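You operate a simulated robot arm through the tools that you are given. There is no shell and no other tool.

Carry out the task below with a simulated two-armed robot. There is one attempt and no reset: what you move stays moved.

## Task
Close down: green valve shut, both gauges at zero, regulator backed off.
Fine: shut the valve before dumping; after it back off the regulator, shut the dump knob and unscrew the chuck knob to loose.

The check looks at the end state, three seconds after you hand in, the way a careful person would. Anything else that was tipped, shoved, dropped, spilled or broken makes it a failure.

## Robot
Two 7-joint arms with fingered hands on one trunk that stands fixed in place. Base frame: the origin is at the foot of the trunk, x ahead of it, y to its left, z up. Readings come in cm, degrees, newtons and seconds.
The left shoulder is at [7, 13.9, 113.3], the right one opposite. With the tool pointing down near the work surface each hand reaches from about 46 to 84 cm from the base axis, measured 20 degrees to its own side. Payload 3.9 kg a hand.
The tool frame of a hand sits at the grasp point between the pads (the TCP): z along the fingers, y along the line on which they close. The tips reach 2.9 cm beyond it. The gripper opens to 10 cm; its body begins 3.4 cm behind the TCP. The gripper is a hand of 5 fingers: y runs from the thumb to the fingers, the wrist lies at [-1.5, -10.5, -17.7] in the tool frame.
Orientation is told as [roll, pitch, yaw] about the base's x, y, z axes, in that order, counted from this pose: with the fingers straight down and the wrist toward the robot, the tool's x, y and z point along [0, 1, 0], [1, 0, 0] and [0, 0, -1] of the base frame.

## Interface
- The arms move only by the tool drive_tool. It takes "left_deltas", "right_deltas" or both (then of equal length, played together; a hand with none holds still); each is a list of rows, each a list of 6 numbers: the shift along the tool's x, y, z in units of 250 mm (1.0 is 250 mm), then the turn, a rotation vector about the tool's x, y, z in units of 90 degrees (1.0 is 90 degrees). In form: [[tx, ty, tz, wx, wy, wz], ...]. A call has 1 to 20 rows; each row is the pose to reach, as a shift and turn from the pose commanded when the call began, along the tool's axes at that moment. A call with a number of a shift or a turn outside -1 to 1 is refused whole. A row lasts 0.2 s, in which the tool goes at most 5 cm and 8.6 degrees; a call with a longer step from one row to the next is refused whole. Where a pose cannot be reached the arm comes as near as it can. A force on the tool above 40 N (or 10 N above the force at the start of the call, whichever is more), or a blocked arm, ends the call early, and 0.2 s more pass. In this call time passes only in rows, and 0.2 s behind the last. It gives the time, the measured TCP pose, the force on the tool (base axes), the opening and the grip force at its end, in the units of the frame above (readings bear some noise), with the torque about the TCP (base axes, N m) and any sound that the robot's microphone picked up, and new pictures: "views" is both (left out), scene, wrist or none (wrist: the cameras of the hands that moved).
- Cameras (640 x 400 px; columns grow to the right, rows downward): "scene" is now at [15.15, 0.19, 148.64]; the picture's right is [-0.10, -0.99, 0.00], its down [-0.34, 0.04, -0.94] and it looks along [0.93, -0.10, -0.34] (base axes); focal length 214 px, centre (320, 200). "left" rides on the left gripper at [-6.6, -8.6, -12.1] in its tool frame; the picture's right is [-0.76, -0.31, 0.58], its down [0.59, -0.70, 0.40] and it looks along [0.28, 0.64, 0.71] (tool axes); focal length 247 px, centre (320, 200). "right" rides on the right gripper at [6.5, -8.6, -12.1] in its tool frame; the picture's right is [-0.76, 0.31, -0.58], its down [-0.59, -0.70, 0.40] and it looks along [-0.28, 0.64, 0.71] (tool axes); focal length 247 px, centre (320, 200). There is no depth. A picture from a camera that has moved, and an enlarged one, comes with that camera's place and axes in the base frame and with its lens. The place of the scene camera against the robot may be out by one fixed shift of up to 2.5 cm in any direction.
- lift_body(by): slides the trunk up (or, below 0, down) by that many cm; the arms and the scene camera ride with it, the base frame stays. It gives what a move gives, with no picture.
- set_fingers(index, middle, ring, little, thumb_bend, thumb_turn, hand): sets how far each is bent, from 0 (flat) to 1 (curled in); at 0.3 the hand is open as for a grip, at 0.7 the pads meet at the TCP. One left out holds its place. A second passes; each finger stops where it meets its share of the squeeze, and holds until it gets a number again. It is the only way to open and close the hand. It gives what a move gives, with no picture; readings hold the bend of each and the force on index, middle, ring, little, thumb and palm. thumb_turn goes from beside the hand (0) to across from the fingers (1), as for a grip.
- aim_head(pan, tilt): turns the head with the scene camera to pan (to the left, within 86 degrees either way) and tilt (down, from -29 to 69), counted from straight ahead of the robot. It gives what a move gives, and a new picture of the scene camera.
- inspect(camera, box): a new picture of the part [left, top, right, bottom] of that camera's present view, enlarged. It takes no simulated time.
- sign_off(): hands the job in; it is judged then, once.

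Places have to be worked out from the pictures, the camera data and where the tool is seen. Open the grippers and draw the arms clear of the work before you hand the job in, unless the task says otherwise.

The tools are called after ">>>" as name(argument=value, ...) on one line, values as JSON. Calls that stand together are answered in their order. drive_tool: Moves the arms, as the interface text tells. Its arguments: {"type":"object","properties":{"left_deltas":{"type":"array"},"right_deltas":{"type":"array"},"views":{"type":"string","enum":["both","scene","wrist","none"]}},"required":[]} The other tools are called the same way: lift_body (by) moves the trunk up or down; set_fingers (index, middle, ring, little, thumb_bend, thumb_turn, hand) moves the fingers one by one; aim_head (pan, tilt) turns the head that bears the scene camera; inspect (camera, box) takes an enlarged picture of a part of a camera's view; sign_off () hands the job in.

At the start:

```text
time_s: 0.0
left_eef_pos: [35.49, 9.09, 142.29]
left_ee_rot: [0.0, 0.0, -3.2]
left_ft_force: [-1.0, -0.1, 0.2]
left_torque: [-0.02, 0.0, -0.01]
left_opening: 9.98
left_grip_force: 0.0
left_shape: jaw
left_bend: [0.3, 0.3, 0.3, 0.3, 0.3, 0.98]
left_finger forces: [0.0, 0.0, 0.1, 0.0, 0.1, 0.0]
right_eef_pos: [41.13, -25.14, 136.21]
right_ee_rot: [0.1, 0.1, -3.2]
right_ft_force: [-0.2, 0.3, -0.5]
right_torque: [-0.04, -0.01, -0.01]
right_opening: 9.97
right_grip_force: 0.0
right_shape: jaw
right_bend: [0.3, 0.3, 0.3, 0.3, 0.3, 0.98]
right_finger forces: [0.0, 0.0, 0.0, 0.0, 0.0, 0.1]
trunk travel left (down, up): [-77.5, 6.5]
head pan, tilt (commanded): [-6.0, 20.0]
```

scene: 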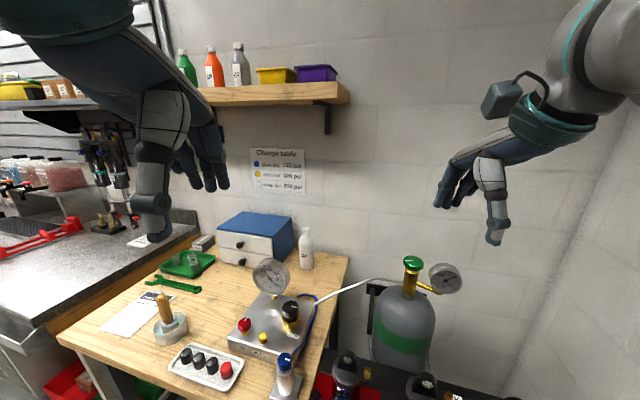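
right: 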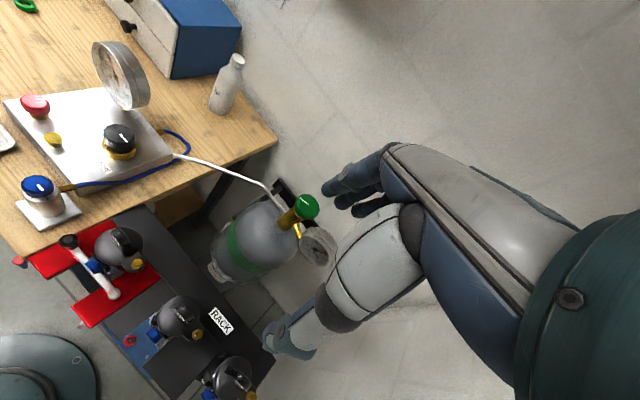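
left: 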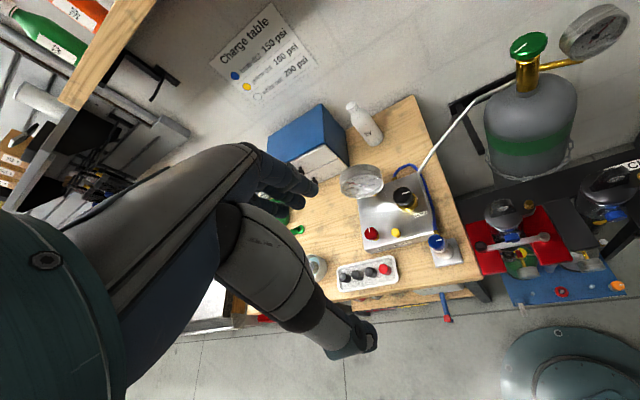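

I see a bench with a metal fixture (red knob, yellow item, black knob, gauge), a blue-knobbed chuck, and a green-valved cylinder with its own gauge. First I enlarge these parts to understand them.

>>> inspect(camera="scene", box=[220, 240, 360, 400])

>>> inspect(camera="scene", box=[360, 240, 480, 320])

>>> inspect(camera="right", box=[0, 30, 200, 230])

>>> inspect(camera="left", box=[330, 150, 480, 290])

>>> inspect(camera="left", box=[460, 0, 640, 120])

```text
2.50 times, centred on (290, 320) of scene
camera zoom: at [15.15, 0.19, 148.64], right [-0.1, -0.99, 0.0], down [-0.34, 0.04, -0.94], along [0.93, -0.1, -0.34], focal length 536 px, centre (395, -100)
```

zoom: 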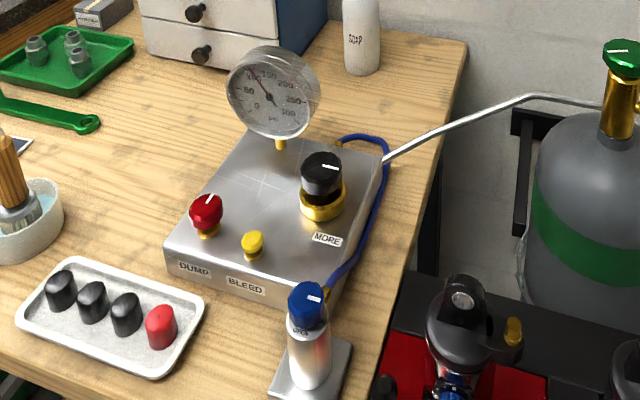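

```text
5.00 times, centred on (420, 280) of scene
camera zoom: at [15.15, 0.19, 148.64], right [-0.1, -0.99, 0.0], down [-0.34, 0.04, -0.94], along [0.93, -0.1, -0.34], focal length 1072 px, centre (-180, -200)
```

zoom: 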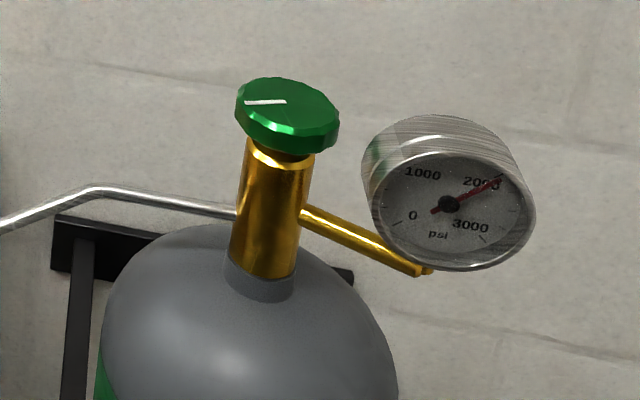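

```text
2.00 times, centred on (100, 130) of right
camera zoom: at [33.02, -18.21, 148.28], right [0.26, -0.77, 0.57], down [-0.74, -0.55, -0.4], along [0.62, -0.32, -0.71], focal length 494 px, centre (760, 340)
```

zoom: 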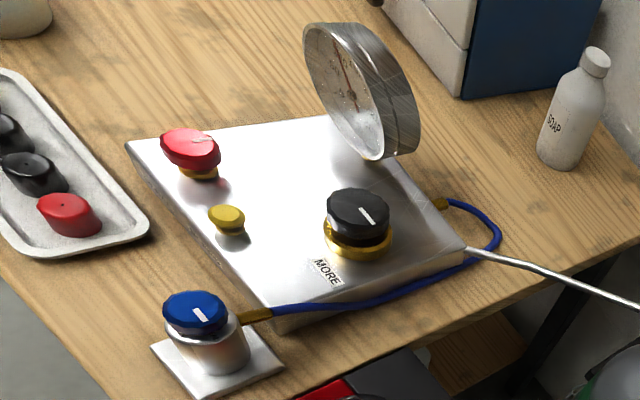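

```text
2.86 times, centred on (405, 220) of left
camera zoom: at [26.44, 3.18, 154.55], right [-0.35, -0.74, -0.58], down [-0.67, 0.63, -0.4], along [0.66, 0.25, -0.71], focal length 706 px, centre (77, 143)
```

zoom: 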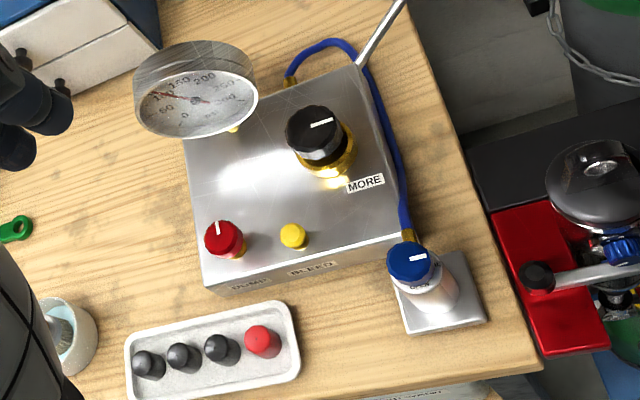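

```text
3.33 times, centred on (550, 60) of left
camera zoom: at [26.44, 3.18, 154.55], right [-0.35, -0.74, -0.58], down [-0.67, 0.63, -0.4], along [0.66, 0.25, -0.71], focal length 823 px, centre (-447, 667)
```

zoom: 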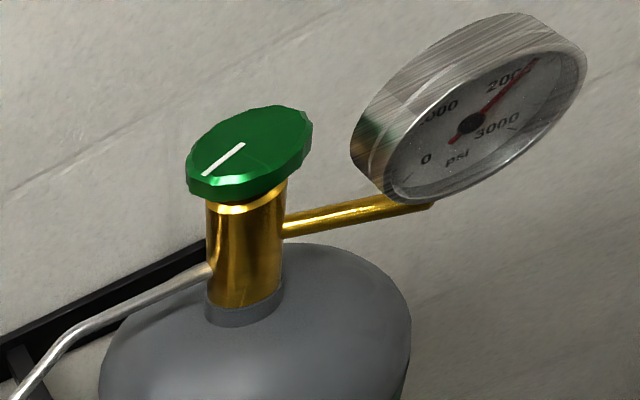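

Triangulating from both wrist cameras: green valve about [63.6,-33.4,109.5], regulator knob top [60.2,2.2,100], dump knob [58.7,14.6,98], chuck knob [46.4,3.3,99.6]. I zoom in further to read the labels and markings.

>>> inspect(camera="left", box=[380, 170, 450, 220])

>>> inspect(camera="scene", box=[270, 285, 330, 325])

>>> inspect(camera="scene", box=[260, 340, 320, 400])

>>> inspect(camera="scene", box=[225, 310, 285, 360])

>>> inspect(camera="left", box=[420, 225, 470, 275])

>>> inspect(camera="right", box=[280, 180, 350, 270])

>>> inspect(camera="scene", box=[245, 255, 295, 295])

>>> inspect(camera="scene", box=[240, 140, 320, 200])

```text
8.00 times, centred on (415, 195) of left
camera zoom: at [26.44, 3.18, 154.55], right [-0.35, -0.74, -0.58], down [-0.67, 0.63, -0.4], along [0.66, 0.25, -0.71], focal length 1976 px, centre (-440, 240)
```

zoom: 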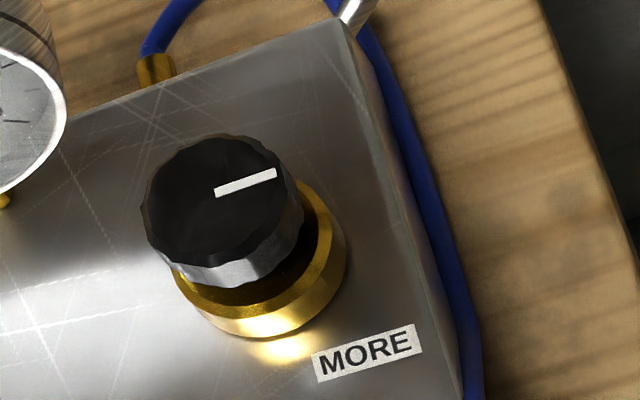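

```text
10.00 times, centred on (300, 305) of scene
camera zoom: at [15.15, 0.19, 148.64], right [-0.1, -0.99, 0.0], down [-0.34, 0.04, -0.94], along [0.93, -0.1, -0.34], focal length 2145 px, centre (520, -850)
```

zoom: 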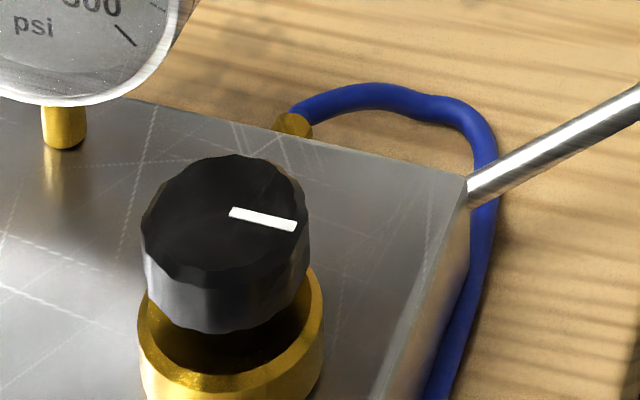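

```text
6.67 times, centred on (290, 370) of scene
camera zoom: at [15.15, 0.19, 148.64], right [-0.1, -0.99, 0.0], down [-0.34, 0.04, -0.94], along [0.93, -0.1, -0.34], focal length 1430 px, centre (520, -933)
```

zoom: 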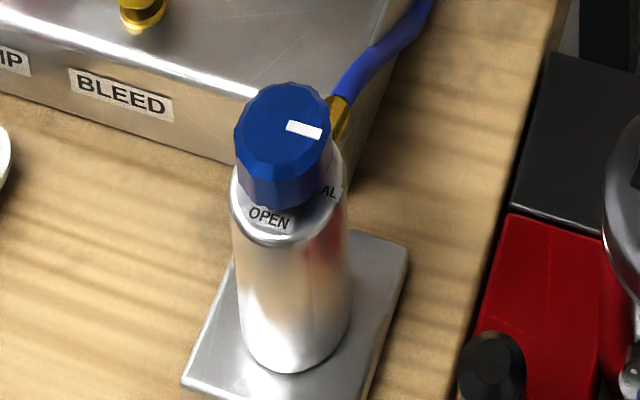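

```text
8.00 times, centred on (255, 335) of scene
camera zoom: at [15.15, 0.19, 148.64], right [-0.1, -0.99, 0.0], down [-0.34, 0.04, -0.94], along [0.93, -0.1, -0.34], focal length 1716 px, centre (840, -880)
```

zoom: 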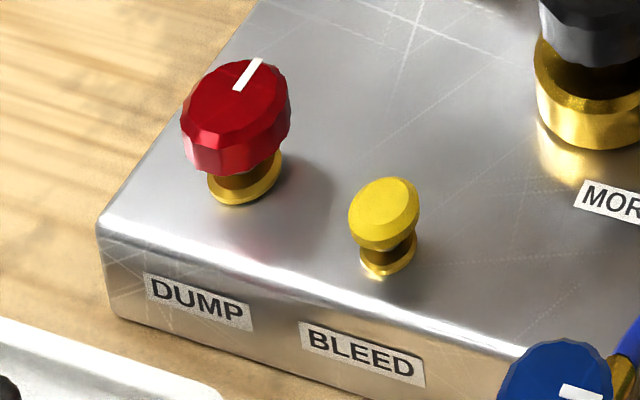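

```text
8.00 times, centred on (445, 250) of left
camera zoom: at [26.44, 3.18, 154.55], right [-0.35, -0.74, -0.58], down [-0.67, 0.63, -0.4], along [0.66, 0.25, -0.71], focal length 1976 px, centre (-680, -200)
```

zoom: 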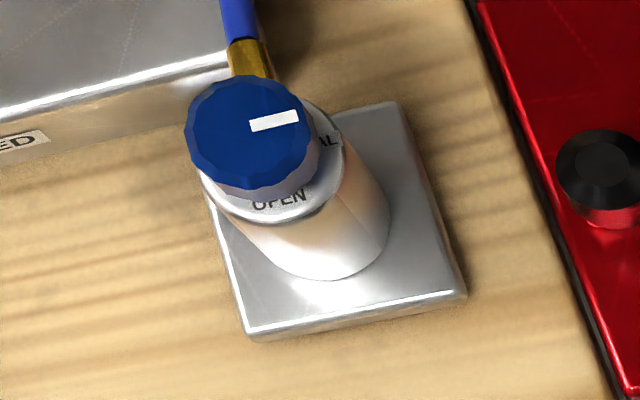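

```text
4.44 times, centred on (315, 225) of right
camera zoom: at [33.02, -18.21, 148.28], right [0.26, -0.77, 0.57], down [-0.74, -0.55, -0.4], along [0.62, -0.32, -0.71], focal length 1098 px, centre (342, 89)
```

zoom: 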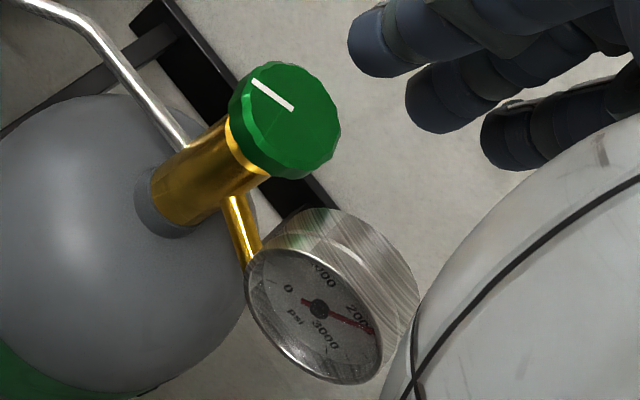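

```text
10.00 times, centred on (270, 275) of scene
camera zoom: at [15.15, 0.19, 148.64], right [-0.1, -0.99, 0.0], down [-0.34, 0.04, -0.94], along [0.93, -0.1, -0.34], focal length 2145 px, centre (820, -550)
```

zoom: 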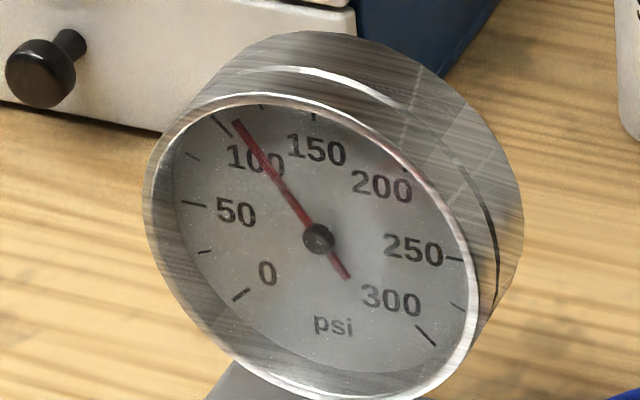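

```text
6.67 times, centred on (280, 170) of scene
camera zoom: at [15.15, 0.19, 148.64], right [-0.1, -0.99, 0.0], down [-0.34, 0.04, -0.94], along [0.93, -0.1, -0.34], focal length 1430 px, centre (587, 400)
```

zoom: 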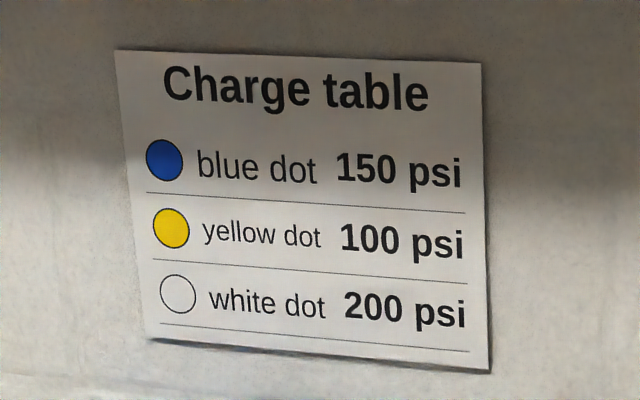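

The gauge on the bench reads about 115 psi, the supply gauge about 2000 psi, and the chuck has OPEN / SEAL markings around it. I move the right hand over the green valve (well above it) and yaw it so that the thumb stays away from the supply gauge.

>>> drive_tool(right_deltas=[[-0.035, 0.1145, 0.04, 0, 0, 0.037], [-0.07, 0.229, 0.08, 0, 0, 0.074], [-0.105, 0.3435, 0.12, 0, 0, 0.111], [-0.14, 0.458, 0.16, 0, 0, 0.148], [-0.175, 0.5725, 0.2, 0, 0, 0.185], [-0.21, 0.687, 0.24, 0, 0, 0.222], [-0.245, 0.8015, 0.28, 0, 0, 0.26], [-0.28, 0.916, 0.32, 0, 0, 0.298]], views="both")

```text
time_s: 1.8
left_eef_pos: [35.78, 9.1, 142.24]
left_ee_rot: [0.0, 0.2, -3.3]
left_ft_force: [1.7, -0.2, -0.1]
left_torque: [-0.01, 0.05, -0.01]
left_opening: 9.98
left_grip_force: 0.0
left_shape: jaw
left_bend: [0.3, 0.3, 0.3, 0.3, 0.3, 0.98]
left_finger forces: [0.0, 0.1, 0.0, 0.0, 0.0, 0.0]
right_eef_pos: [63.97, -33.55, 127.94]
right_ee_rot: [0.1, 0.1, -30.2]
right_ft_force: [0.6, -0.1, -0.2]
right_torque: [0.02, 0.02, 0.0]
right_opening: 10.0
right_grip_force: 0.2
right_shape: jaw
right_bend: [0.3, 0.3, 0.3, 0.3, 0.3, 0.98]
right_finger forces: [0.1, 0.0, 0.1, 0.0, 0.0, 0.1]
trunk travel left (down, up): [-77.5, 6.5]
head pan, tilt (commanded): [-6.0, 20.0]
camera scene: at [15.37, 0.23, 148.61], right [-0.1, -0.99, 0.0], down [-0.34, 0.04, -0.94], along [0.93, -0.1, -0.34], focal length 214 px, centre (320, 200)
camera right: at [59.88, -23.55, 140.1], right [-0.11, -0.81, 0.58], down [-0.9, -0.16, -0.4], along [0.41, -0.57, -0.71], focal length 247 px, centre (320, 200)
```

scene: 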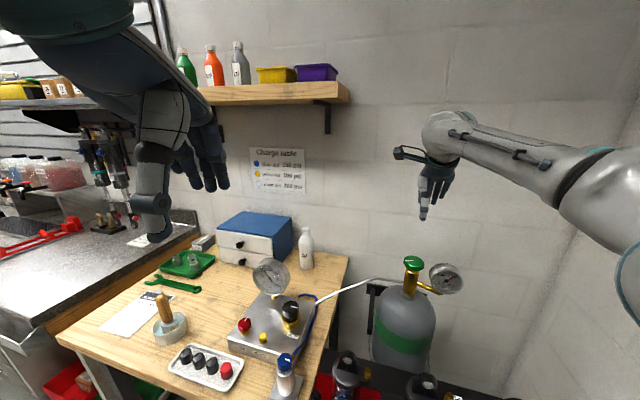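
right: 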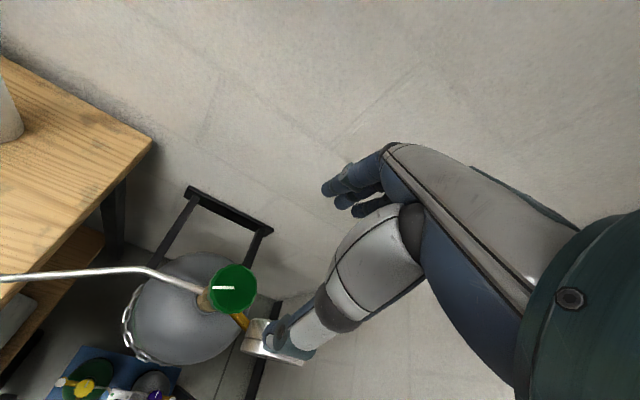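

The right hand hangs about 18 cm above the valve, centred to within a few millimetres. I look closer at the valve, gauge and thumb clearances.

>>> inspect(camera="right", box=[190, 240, 350, 380])

>>> inspect(camera="scene", box=[380, 130, 480, 300])

>>> inspect(camera="left", box=[460, 0, 640, 120])

```text
2.86 times, centred on (270, 310) of right
camera zoom: at [59.88, -23.55, 140.1], right [-0.11, -0.81, 0.58], down [-0.9, -0.16, -0.4], along [0.41, -0.57, -0.71], focal length 706 px, centre (463, -114)
```

zoom: 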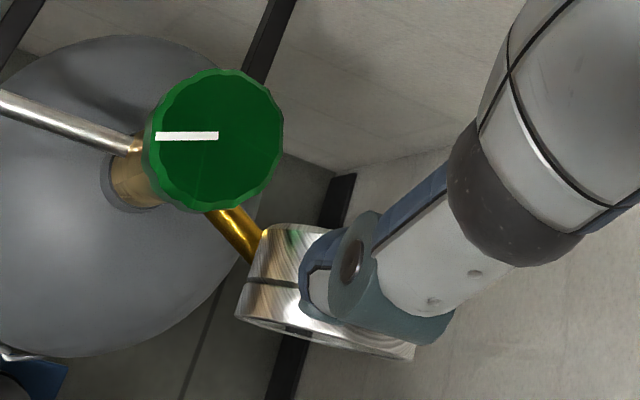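

```text
2.35 times, centred on (430, 215) of scene
camera zoom: at [15.37, 0.23, 148.61], right [-0.1, -0.99, 0.0], down [-0.34, 0.04, -0.94], along [0.93, -0.1, -0.34], focal length 505 px, centre (61, 165)
```

zoom: 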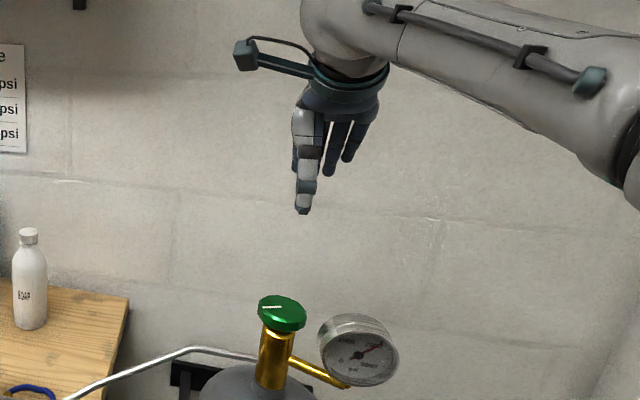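

```text
3.33 times, centred on (550, 60) of left
camera zoom: at [26.68, 3.23, 154.5], right [-0.35, -0.74, -0.58], down [-0.67, 0.63, -0.4], along [0.66, 0.25, -0.71], focal length 823 px, centre (-447, 667)
```

zoom: 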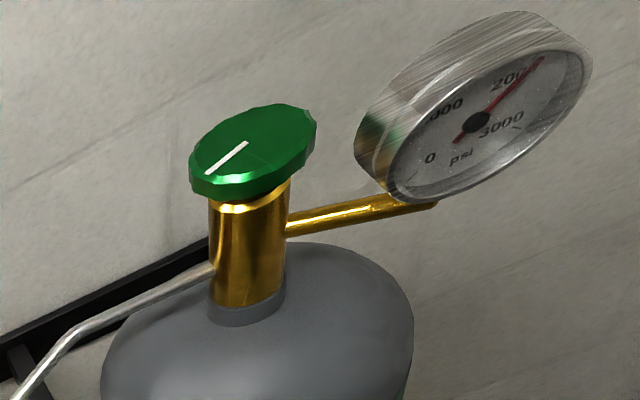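

The knob is about 5.3 cm wide and the supply gauge body comes within about 1.5 cm of its rim on the robot-side/right. To keep clear I curl ring and little finger away and look at the hand's layout.

>>> set_fingers(hand="right", ring=1.0, little=1.0)

>>> inspect(camera="scene", box=[395, 130, 475, 230])

>>> inspect(camera="right", box=[180, 100, 500, 400])

>>> inspect(camera="left", box=[440, 0, 640, 125])

```text
time_s: 2.8
left_eef_pos: [35.42, 9.21, 142.25]
left_ee_rot: [-0.1, 0.0, -3.4]
left_ft_force: [0.7, -0.3, 0.1]
left_torque: [0.01, 0.02, -0.03]
left_opening: 9.95
left_grip_force: 0.0
left_shape: jaw
left_bend: [0.3, 0.3, 0.3, 0.3, 0.3, 0.98]
left_finger forces: [0.0, 0.1, 0.0, 0.1, 0.0, 0.0]
right_eef_pos: [63.76, -33.59, 127.96]
right_ee_rot: [0.1, 0.2, -30.2]
right_ft_force: [0.2, 0.7, -0.2]
right_torque: [0.01, -0.01, 0.0]
right_opening: 9.85
right_grip_force: 0.0
right_shape: fingers
right_bend: [0.3, 0.3, 1.0, 1.0, 0.3, 0.98]
right_finger forces: [0.0, 0.0, 0.1, 0.0, 0.1, 0.1]
trunk travel left (down, up): [-77.5, 6.5]
head pan, tilt (commanded): [-6.0, 20.0]
```

```text
4.00 times, centred on (435, 180) of scene
camera zoom: at [15.17, 0.2, 148.64], right [-0.1, -0.99, 0.0], down [-0.34, 0.04, -0.94], along [0.93, -0.1, -0.34], focal length 858 px, centre (-140, 280)
```

zoom: 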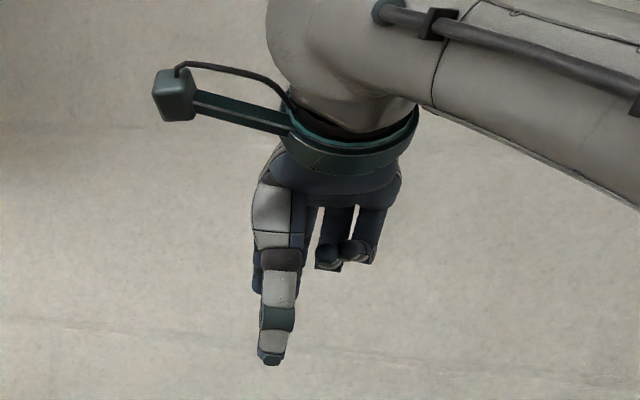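

```text
1.33 times, centred on (340, 250) of right
camera zoom: at [59.66, -23.58, 140.17], right [-0.11, -0.81, 0.58], down [-0.9, -0.16, -0.4], along [0.41, -0.57, -0.71], focal length 329 px, centre (293, 133)
```

zoom: 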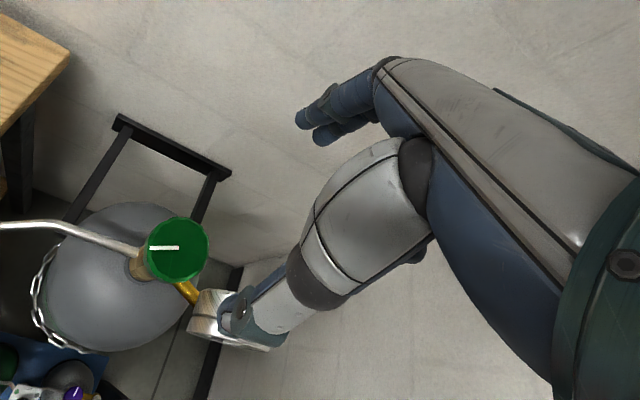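

```text
3.20 times, centred on (540, 62) of left
camera zoom: at [26.46, 3.18, 154.54], right [-0.35, -0.74, -0.58], down [-0.67, 0.63, -0.4], along [0.66, 0.25, -0.71], focal length 790 px, centre (-384, 640)
```

zoom: 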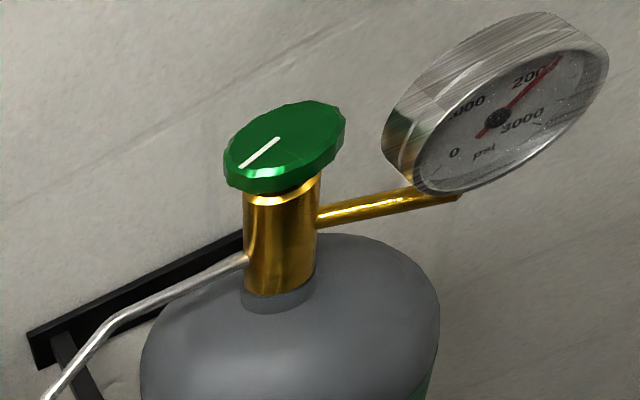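

Thumb, index and middle oppose each other around the tool axis, and ring and little finger are tucked up. The knob axis lies about 0.45 cm toward the thumb, so I descend to z≈114 with that correction and yaw to about −15°.

>>> drive_tool(right_deltas=[[0, -0.006, 0.14, 0, 0, -0.04], [0, -0.012, 0.28, 0, 0, -0.08], [0, -0.018, 0.42, 0, 0, -0.12], [0, -0.018, 0.558, 0, 0, -0.167]], views="both")

>>> inspect(camera="scene", box=[380, 200, 480, 300])

>>> inspect(camera="left", box=[440, 0, 640, 125])

```text
time_s: 3.8
left_eef_pos: [35.55, 9.03, 142.25]
left_ee_rot: [0.0, -0.1, -3.2]
left_ft_force: [1.0, -0.2, 0.2]
left_torque: [0.02, -0.03, 0.01]
left_opening: 9.97
left_grip_force: 0.1
left_shape: jaw
left_bend: [0.3, 0.3, 0.3, 0.3, 0.3, 0.98]
left_finger forces: [0.0, 0.0, 0.1, 0.0, 0.0, 0.0]
right_eef_pos: [63.45, -33.52, 114.13]
right_ee_rot: [0.2, 0.1, -15.1]
right_ft_force: [0.2, -0.9, -0.4]
right_torque: [0.02, 0.0, -0.02]
right_opening: 9.84
right_grip_force: 0.0
right_shape: fingers
right_bend: [0.3, 0.3, 1.0, 1.0, 0.3, 0.98]
right_finger forces: [0.1, 0.0, 0.0, 0.0, 0.0, 0.1]
trunk travel left (down, up): [-77.5, 6.5]
head pan, tilt (commanded): [-6.0, 20.0]
camera scene: at [15.22, 0.09, 148.63], right [-0.1, -0.99, 0.0], down [-0.34, 0.04, -0.94], along [0.93, -0.1, -0.34], focal length 214 px, centre (320, 200)
camera right: at [56.83, -24.93, 126.32], right [0.1, -0.81, 0.57], down [-0.83, -0.38, -0.4], along [0.55, -0.44, -0.71], focal length 247 px, centre (320, 200)
```

scene: 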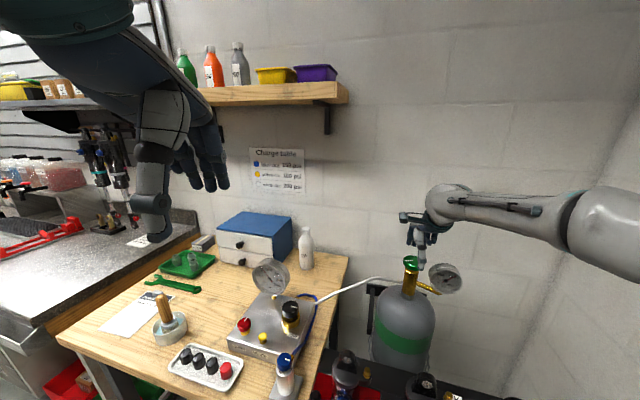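
right: 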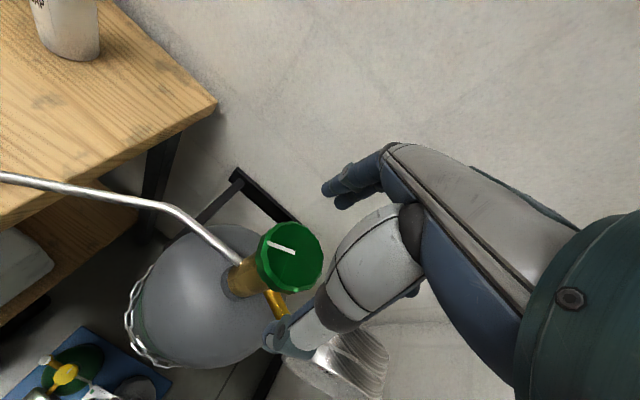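

```text
4.00 times, centred on (430, 250) of scene
camera zoom: at [15.22, 0.09, 148.63], right [-0.1, -0.99, 0.0], down [-0.34, 0.04, -0.94], along [0.93, -0.1, -0.34], focal length 858 px, centre (-120, 0)
```

zoom: 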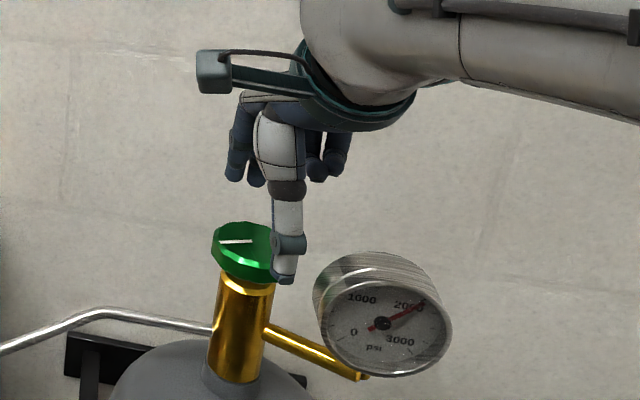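

```text
3.20 times, centred on (540, 62) of left
camera zoom: at [26.51, 3.08, 154.54], right [-0.35, -0.74, -0.58], down [-0.67, 0.63, -0.4], along [0.66, 0.25, -0.71], focal length 790 px, centre (-384, 640)
```

zoom: 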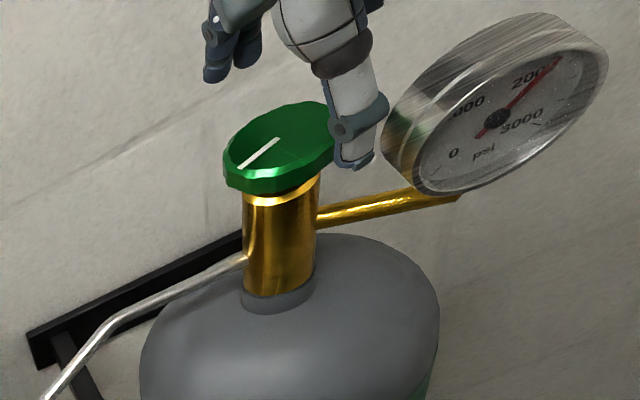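

The thumb hangs on the robot side, clear of the gauge, and the knob sits about 0.3 cm to the tool's +x. I correct that and lower to z≈109 so that the pads are at knob height.

>>> drive_tool(right_deltas=[[0.012, -0.004, 0.07, 0, 0, 0], [0.012, -0.004, 0.14, 0, 0, 0], [0.012, -0.004, 0.2, 0, 0, 0]], views="both")

>>> inspect(camera="scene", box=[380, 200, 480, 300])

>>> inspect(camera="left", box=[440, 0, 640, 125])

>>> inspect(camera="right", box=[220, 130, 440, 370])

```text
time_s: 4.6
left_eef_pos: [35.56, 9.08, 142.29]
left_ee_rot: [0.1, 0.0, -3.4]
left_ft_force: [-0.5, -0.4, -0.4]
left_torque: [0.0, 0.01, 0.01]
left_opening: 9.95
left_grip_force: 0.1
left_shape: jaw
left_bend: [0.3, 0.3, 0.3, 0.3, 0.3, 0.98]
left_finger forces: [0.0, 0.1, 0.0, 0.0, 0.0, 0.0]
right_eef_pos: [63.19, -33.05, 109.21]
right_ee_rot: [0.0, 0.1, -15.1]
right_ft_force: [0.1, -0.3, 0.1]
right_torque: [0.02, -0.01, 0.02]
right_opening: 9.83
right_grip_force: 0.1
right_shape: fingers
right_bend: [0.3, 0.3, 1.0, 1.0, 0.3, 0.98]
right_finger forces: [0.0, 0.0, 0.0, 0.0, 0.0, 0.1]
trunk travel left (down, up): [-77.5, 6.5]
head pan, tilt (commanded): [-6.0, 20.0]
camera scene: at [15.16, 0.2, 148.64], right [-0.1, -0.99, 0.0], down [-0.34, 0.04, -0.94], along [0.93, -0.1, -0.34], focal length 214 px, centre (320, 200)
camera right: at [56.69, -24.48, 121.32], right [0.1, -0.81, 0.57], down [-0.83, -0.38, -0.4], along [0.54, -0.44, -0.71], focal length 247 px, centre (320, 200)
```

scene: 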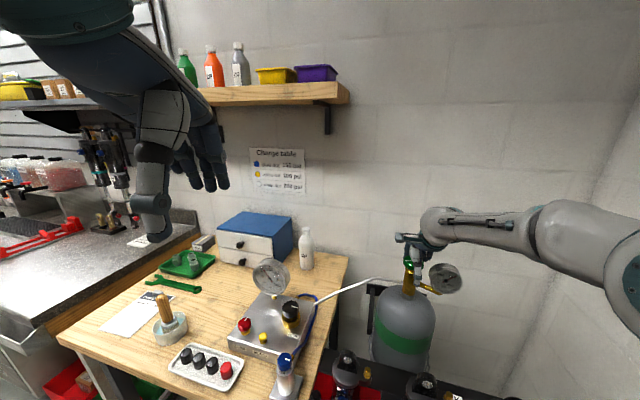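
right: 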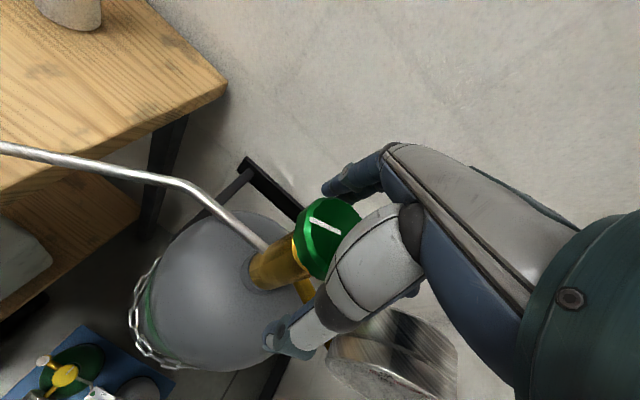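

```text
4.00 times, centred on (430, 250) of scene
camera zoom: at [15.16, 0.2, 148.64], right [-0.1, -0.99, 0.0], down [-0.34, 0.04, -0.94], along [0.93, -0.1, -0.34], focal length 858 px, centre (-120, 0)
```

zoom: 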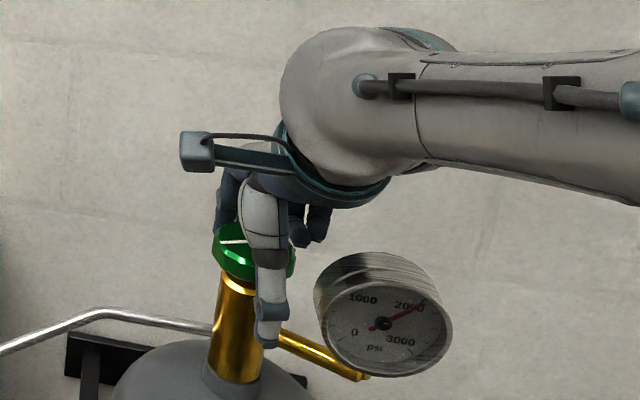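

```text
3.20 times, centred on (540, 62) of left
camera zoom: at [26.45, 3.19, 154.55], right [-0.35, -0.74, -0.58], down [-0.67, 0.63, -0.4], along [0.66, 0.25, -0.71], focal length 790 px, centre (-384, 640)
```

zoom: 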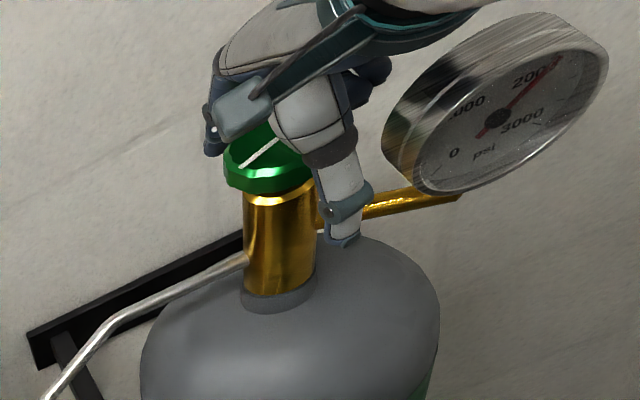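

```text
1.67 times, centred on (330, 250) of right
camera zoom: at [56.69, -24.48, 121.32], right [0.1, -0.81, 0.57], down [-0.83, -0.38, -0.4], along [0.54, -0.44, -0.71], focal length 412 px, centre (303, 117)
```

zoom: 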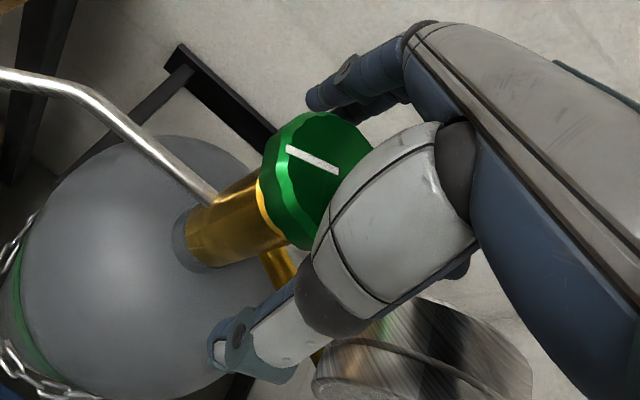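

The knob is centred at the TCP in the wrist view, with the rim about level with it. I lower 0.8 cm more, then close thumb, index and middle on the knob.

>>> drive_tool(right_deltas=[[0, 0, 0.016, 0, 0, 0], [0, 0, 0.032, 0, 0, 0]], views="none")

>>> set_fingers(hand="right", index=0.7, middle=0.7, thumb_bend=0.7)

>>> inspect(camera="right", box=[220, 130, 440, 370])

>>> inspect(camera="left", box=[440, 0, 640, 125])

```text
time_s: 5.2
left_eef_pos: [35.2, 9.18, 142.38]
left_ee_rot: [0.1, -0.1, -3.3]
left_ft_force: [0.6, -1.3, 0.6]
left_torque: [-0.03, 0.02, 0.01]
left_opening: 9.97
left_grip_force: 0.0
left_shape: jaw
left_bend: [0.3, 0.3, 0.3, 0.3, 0.3, 0.98]
left_finger forces: [0.0, 0.0, 0.1, 0.1, 0.1, 0.0]
right_eef_pos: [63.18, -32.98, 108.88]
right_ee_rot: [0.1, -0.5, -15.1]
right_ft_force: [2.4, -3.4, 16.8]
right_torque: [-0.52, -0.15, 0.02]
right_opening: 9.81
right_grip_force: 8.6
right_shape: fingers
right_bend: [0.3, 0.3, 1.0, 1.0, 0.3, 0.98]
right_finger forces: [0.0, 0.0, 17.7, 0.0, 0.1, 0.0]
trunk travel left (down, up): [-77.5, 6.5]
head pan, tilt (commanded): [-6.0, 20.0]
```

```text
time_s: 6.2
left_eef_pos: [35.29, 9.27, 142.18]
left_ee_rot: [0.0, -0.1, -3.3]
left_ft_force: [-0.4, 0.2, 0.2]
left_torque: [0.04, -0.01, 0.01]
left_opening: 9.98
left_grip_force: 0.0
left_shape: jaw
left_bend: [0.3, 0.3, 0.3, 0.3, 0.3, 0.98]
left_finger forces: [0.0, 0.0, 0.0, 0.0, 0.0, 0.1]
right_eef_pos: [63.51, -32.96, 108.88]
right_ee_rot: [0.2, -0.5, -15.1]
right_ft_force: [15.1, -6.2, 27.2]
right_torque: [-0.89, -0.18, 0.1]
right_opening: 4.41
right_grip_force: 30.8
right_shape: fingers
right_bend: [0.47, 0.55, 1.0, 1.0, 0.63, 0.97]
right_finger forces: [15.3, 9.1, 27.6, 0.1, 9.9, 0.1]
trunk travel left (down, up): [-77.5, 6.5]
head pan, tilt (commanded): [-6.0, 20.0]
```

```text
1.67 times, centred on (330, 250) of right
camera zoom: at [56.76, -24.41, 120.89], right [0.09, -0.81, 0.58], down [-0.83, -0.38, -0.41], along [0.55, -0.44, -0.71], focal length 412 px, centre (303, 117)
```

zoom: 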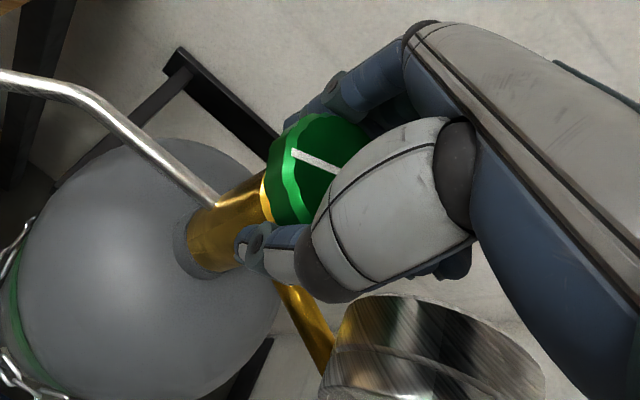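

```text
3.20 times, centred on (540, 62) of left
camera zoom: at [26.38, 3.3, 154.56], right [-0.35, -0.74, -0.58], down [-0.67, 0.63, -0.4], along [0.66, 0.25, -0.71], focal length 790 px, centre (-384, 640)
```

zoom: 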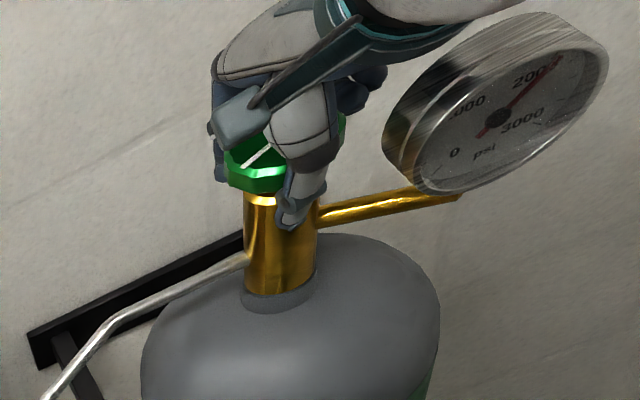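

The curled ring finger is pressing on the knob top (27 N), so I open a little, go back up 0.9 cm, and then grip again with the fingertips only.

>>> set_fingers(hand="right", index=0.35, middle=0.35, thumb_bend=0.35)

>>> drive_tool(right_deltas=[[0, 0, -0.018, 0, 0, 0], [0, 0, -0.036, 0, 0, 0]], views="none")

>>> set_fingers(hand="right", index=0.7, middle=0.7, thumb_bend=0.7)

>>> inspect(camera="right", box=[220, 130, 440, 370])

>>> inspect(camera="left", box=[440, 0, 640, 125])

>>> inspect(camera="scene", box=[380, 200, 480, 300])

```text
time_s: 7.2
left_eef_pos: [35.02, 9.07, 142.42]
left_ee_rot: [0.0, -0.2, -3.3]
left_ft_force: [-0.4, 0.3, -0.3]
left_torque: [-0.02, -0.03, 0.0]
left_opening: 9.99
left_grip_force: 0.0
left_shape: jaw
left_bend: [0.3, 0.3, 0.3, 0.3, 0.3, 0.98]
left_finger forces: [0.0, 0.0, 0.0, 0.1, 0.0, 0.0]
right_eef_pos: [62.99, -33.0, 108.9]
right_ee_rot: [0.2, -0.4, -15.3]
right_ft_force: [-0.7, -5.4, 27.1]
right_torque: [-0.77, -0.19, -0.06]
right_opening: 8.68
right_grip_force: 13.0
right_shape: fingers
right_bend: [0.35, 0.35, 1.0, 1.0, 0.35, 0.97]
right_finger forces: [0.0, 0.1, 27.0, 0.0, 0.0, 0.1]
trunk travel left (down, up): [-77.5, 6.5]
head pan, tilt (commanded): [-6.0, 20.0]
```

```text
time_s: 7.8
left_eef_pos: [35.38, 9.16, 142.1]
left_ee_rot: [0.0, 0.0, -3.2]
left_ft_force: [0.3, -0.3, 0.2]
left_torque: [0.01, 0.06, -0.02]
left_opening: 9.96
left_grip_force: 0.1
left_shape: jaw
left_bend: [0.3, 0.3, 0.3, 0.3, 0.3, 0.98]
left_finger forces: [0.0, 0.0, 0.1, 0.0, 0.1, 0.0]
right_eef_pos: [63.16, -32.92, 108.95]
right_ee_rot: [0.1, 0.5, -15.1]
right_ft_force: [-1.0, 0.8, 0.6]
right_torque: [-0.02, 0.03, 0.01]
right_opening: 8.68
right_grip_force: 0.1
right_shape: fingers
right_bend: [0.35, 0.35, 1.0, 1.0, 0.35, 0.97]
right_finger forces: [0.0, 0.0, 0.7, 0.1, 0.1, 0.0]
trunk travel left (down, up): [-77.5, 6.5]
head pan, tilt (commanded): [-6.0, 20.0]
```

```text
time_s: 8.8
left_eef_pos: [35.91, 8.93, 142.11]
left_ee_rot: [0.0, 0.2, -3.2]
left_ft_force: [0.5, 0.4, 0.2]
left_torque: [0.03, 0.04, 0.02]
left_opening: 10.0
left_grip_force: 0.1
left_shape: jaw
left_bend: [0.3, 0.3, 0.3, 0.3, 0.3, 0.98]
left_finger forces: [0.0, 0.0, 0.1, 0.0, 0.1, 0.0]
right_eef_pos: [63.57, -33.06, 108.9]
right_ee_rot: [0.1, 0.3, -15.1]
right_ft_force: [11.1, -0.4, -4.7]
right_torque: [-0.03, 0.06, 0.08]
right_opening: 4.36
right_grip_force: 17.2
right_shape: fingers
right_bend: [0.49, 0.56, 1.0, 1.0, 0.62, 0.96]
right_finger forces: [13.2, 9.4, 0.0, 0.1, 12.0, 0.0]
trunk travel left (down, up): [-77.5, 6.5]
head pan, tilt (commanded): [-6.0, 20.0]
```

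```text
1.67 times, centred on (330, 250) of right
camera zoom: at [57.07, -24.5, 121.22], right [0.1, -0.81, 0.57], down [-0.83, -0.38, -0.4], along [0.54, -0.44, -0.72], focal length 412 px, centre (303, 117)
```

zoom: 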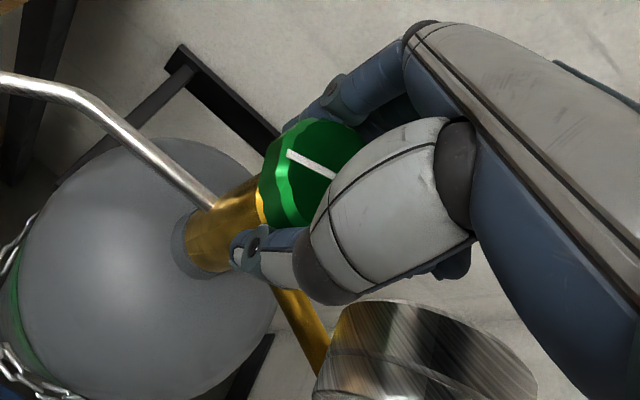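

```text
3.20 times, centred on (540, 62) of left
camera zoom: at [26.86, 3.12, 154.47], right [-0.35, -0.74, -0.58], down [-0.67, 0.63, -0.4], along [0.65, 0.25, -0.71], focal length 790 px, centre (-384, 640)
```

zoom: 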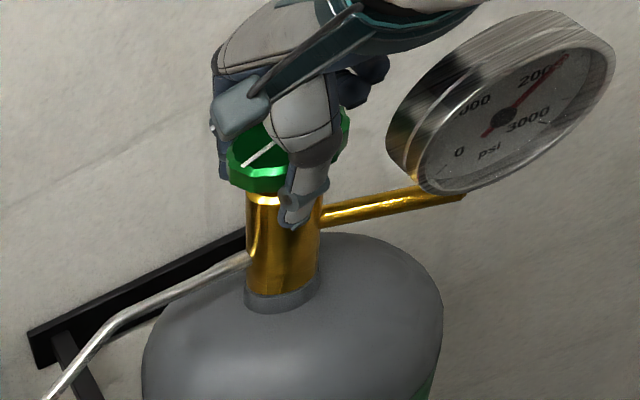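

```text
4.00 times, centred on (430, 250) of scene
camera zoom: at [15.55, 0.13, 148.59], right [-0.1, -0.99, 0.0], down [-0.34, 0.04, -0.94], along [0.93, -0.1, -0.35], focal length 858 px, centre (-120, 0)
```

zoom: 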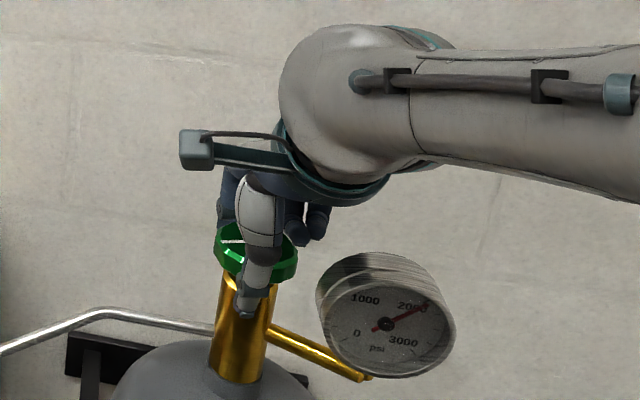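

Gripped on the rim with about 13/9/12 N. I turn clockwise 18° first and check torque and knob pointer.

>>> drive_tool(right_deltas=[[0, 0, 0, 0, 0, 0.05], [0, 0, 0, 0, 0, 0.1], [0, 0, 0, 0, 0, 0.15], [0, 0, 0, 0, 0, 0.2]], views="wrist")

>>> inspect(camera="left", box=[440, 0, 640, 125])

```text
time_s: 9.8
left_eef_pos: [36.0, 9.03, 142.1]
left_ee_rot: [0.1, 0.2, -3.4]
left_ft_force: [0.0, 0.2, 0.6]
left_torque: [0.02, -0.01, 0.0]
left_opening: 9.97
left_grip_force: 0.0
left_shape: jaw
left_bend: [0.3, 0.3, 0.3, 0.3, 0.3, 0.98]
left_finger forces: [0.1, 0.0, 0.1, 0.0, 0.0, 0.0]
right_eef_pos: [63.66, -33.0, 108.95]
right_ee_rot: [0.1, 0.2, -33.1]
right_ft_force: [17.3, -4.0, -1.7]
right_torque: [0.02, 0.07, 0.12]
right_opening: 4.43
right_grip_force: 19.4
right_shape: fingers
right_bend: [0.48, 0.55, 1.0, 1.0, 0.63, 0.96]
right_finger forces: [16.6, 10.2, 0.1, 0.0, 11.5, 0.0]
trunk travel left (down, up): [-77.5, 6.5]
head pan, tilt (commanded): [-6.0, 20.0]
camera right: at [60.08, -22.91, 121.2], right [-0.16, -0.8, 0.57], down [-0.91, -0.11, -0.4], along [0.38, -0.59, -0.72], focal length 247 px, centre (320, 200)
```

right: 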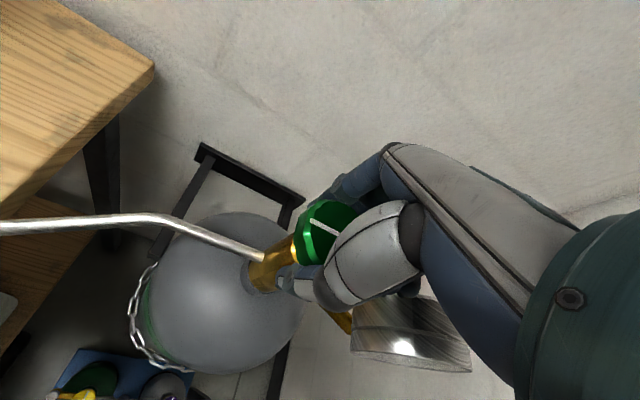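

```text
3.20 times, centred on (540, 62) of left
camera zoom: at [26.99, 3.08, 154.45], right [-0.35, -0.74, -0.58], down [-0.67, 0.63, -0.4], along [0.65, 0.25, -0.72], focal length 790 px, centre (-384, 640)
```

zoom: 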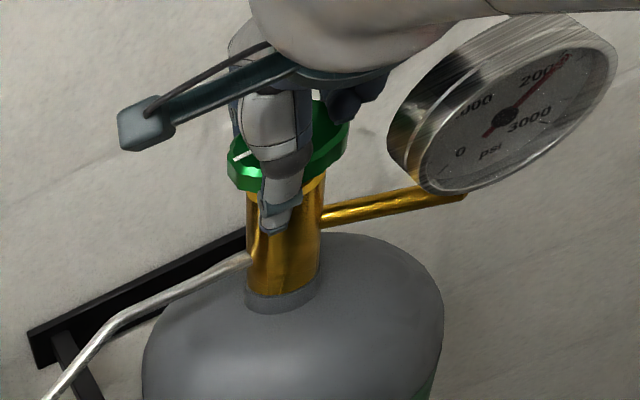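

The knob turns with the hand (pointer fixed in the hand's view) at low torque. I continue clockwise another 36°.

>>> drive_tool(right_deltas=[[0, 0, 0, 0, 0, 0.067], [0, 0, 0, 0, 0, 0.133], [0, 0, 0, 0, 0, 0.2], [0, 0, 0, 0, 0, 0.267], [0, 0, 0, 0, 0, 0.333], [0, 0, 0, 0, 0, 0.4]], views="wrist")

>>> inspect(camera="left", box=[440, 0, 640, 125])

>>> inspect(camera="scene", box=[380, 200, 480, 300])

```text
time_s: 11.2
left_eef_pos: [35.99, 8.83, 142.17]
left_ee_rot: [0.1, 0.2, -3.2]
left_ft_force: [-1.2, -0.8, -0.5]
left_torque: [-0.02, 0.0, 0.02]
left_opening: 9.97
left_grip_force: 0.0
left_shape: jaw
left_bend: [0.3, 0.3, 0.3, 0.3, 0.3, 0.98]
left_finger forces: [0.1, 0.1, 0.1, 0.0, 0.0, 0.1]
right_eef_pos: [63.58, -33.33, 108.98]
right_ee_rot: [0.0, 0.3, -69.3]
right_ft_force: [20.1, -11.7, -0.1]
right_torque: [0.06, -0.01, 0.1]
right_opening: 4.48
right_grip_force: 20.2
right_shape: fingers
right_bend: [0.47, 0.55, 1.0, 1.0, 0.63, 0.94]
right_finger forces: [19.7, 8.3, 0.1, 0.0, 12.1, 0.0]
trunk travel left (down, up): [-77.5, 6.5]
head pan, tilt (commanded): [-6.0, 20.0]
camera right: at [66.76, -22.93, 121.18], right [-0.6, -0.56, 0.58], down [-0.8, 0.45, -0.4], along [-0.04, -0.7, -0.72], focal length 247 px, centre (320, 200)
```

right: 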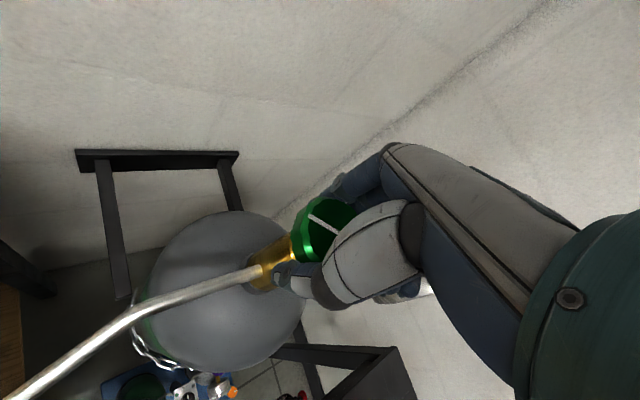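

```text
3.20 times, centred on (540, 62) of left
camera zoom: at [26.99, 2.92, 154.45], right [-0.35, -0.74, -0.58], down [-0.67, 0.63, -0.39], along [0.65, 0.25, -0.71], focal length 790 px, centre (-384, 640)
```

zoom: 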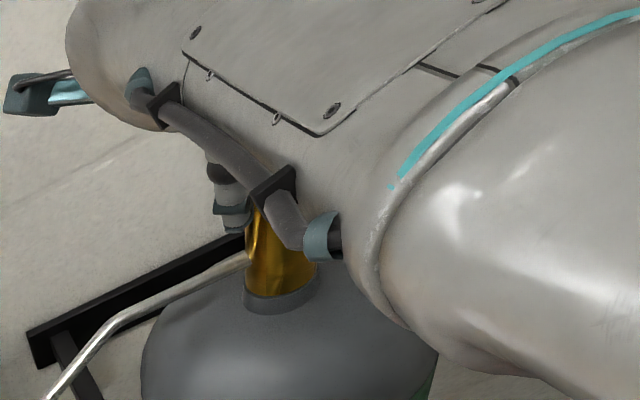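

```text
4.00 times, centred on (430, 250) of scene
camera zoom: at [15.68, -0.06, 148.58], right [-0.1, -0.99, 0.0], down [-0.34, 0.04, -0.94], along [0.93, -0.1, -0.35], focal length 858 px, centre (-120, 0)
```

zoom: 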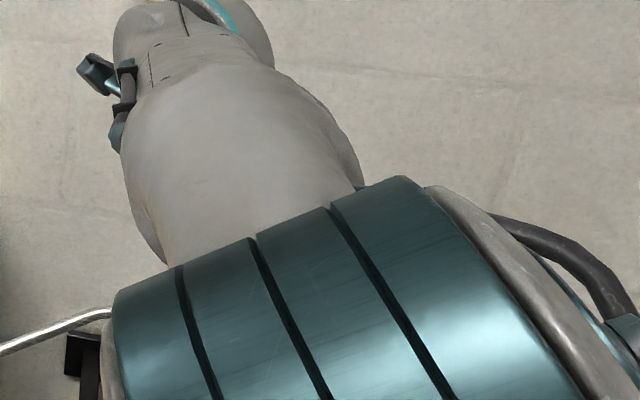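

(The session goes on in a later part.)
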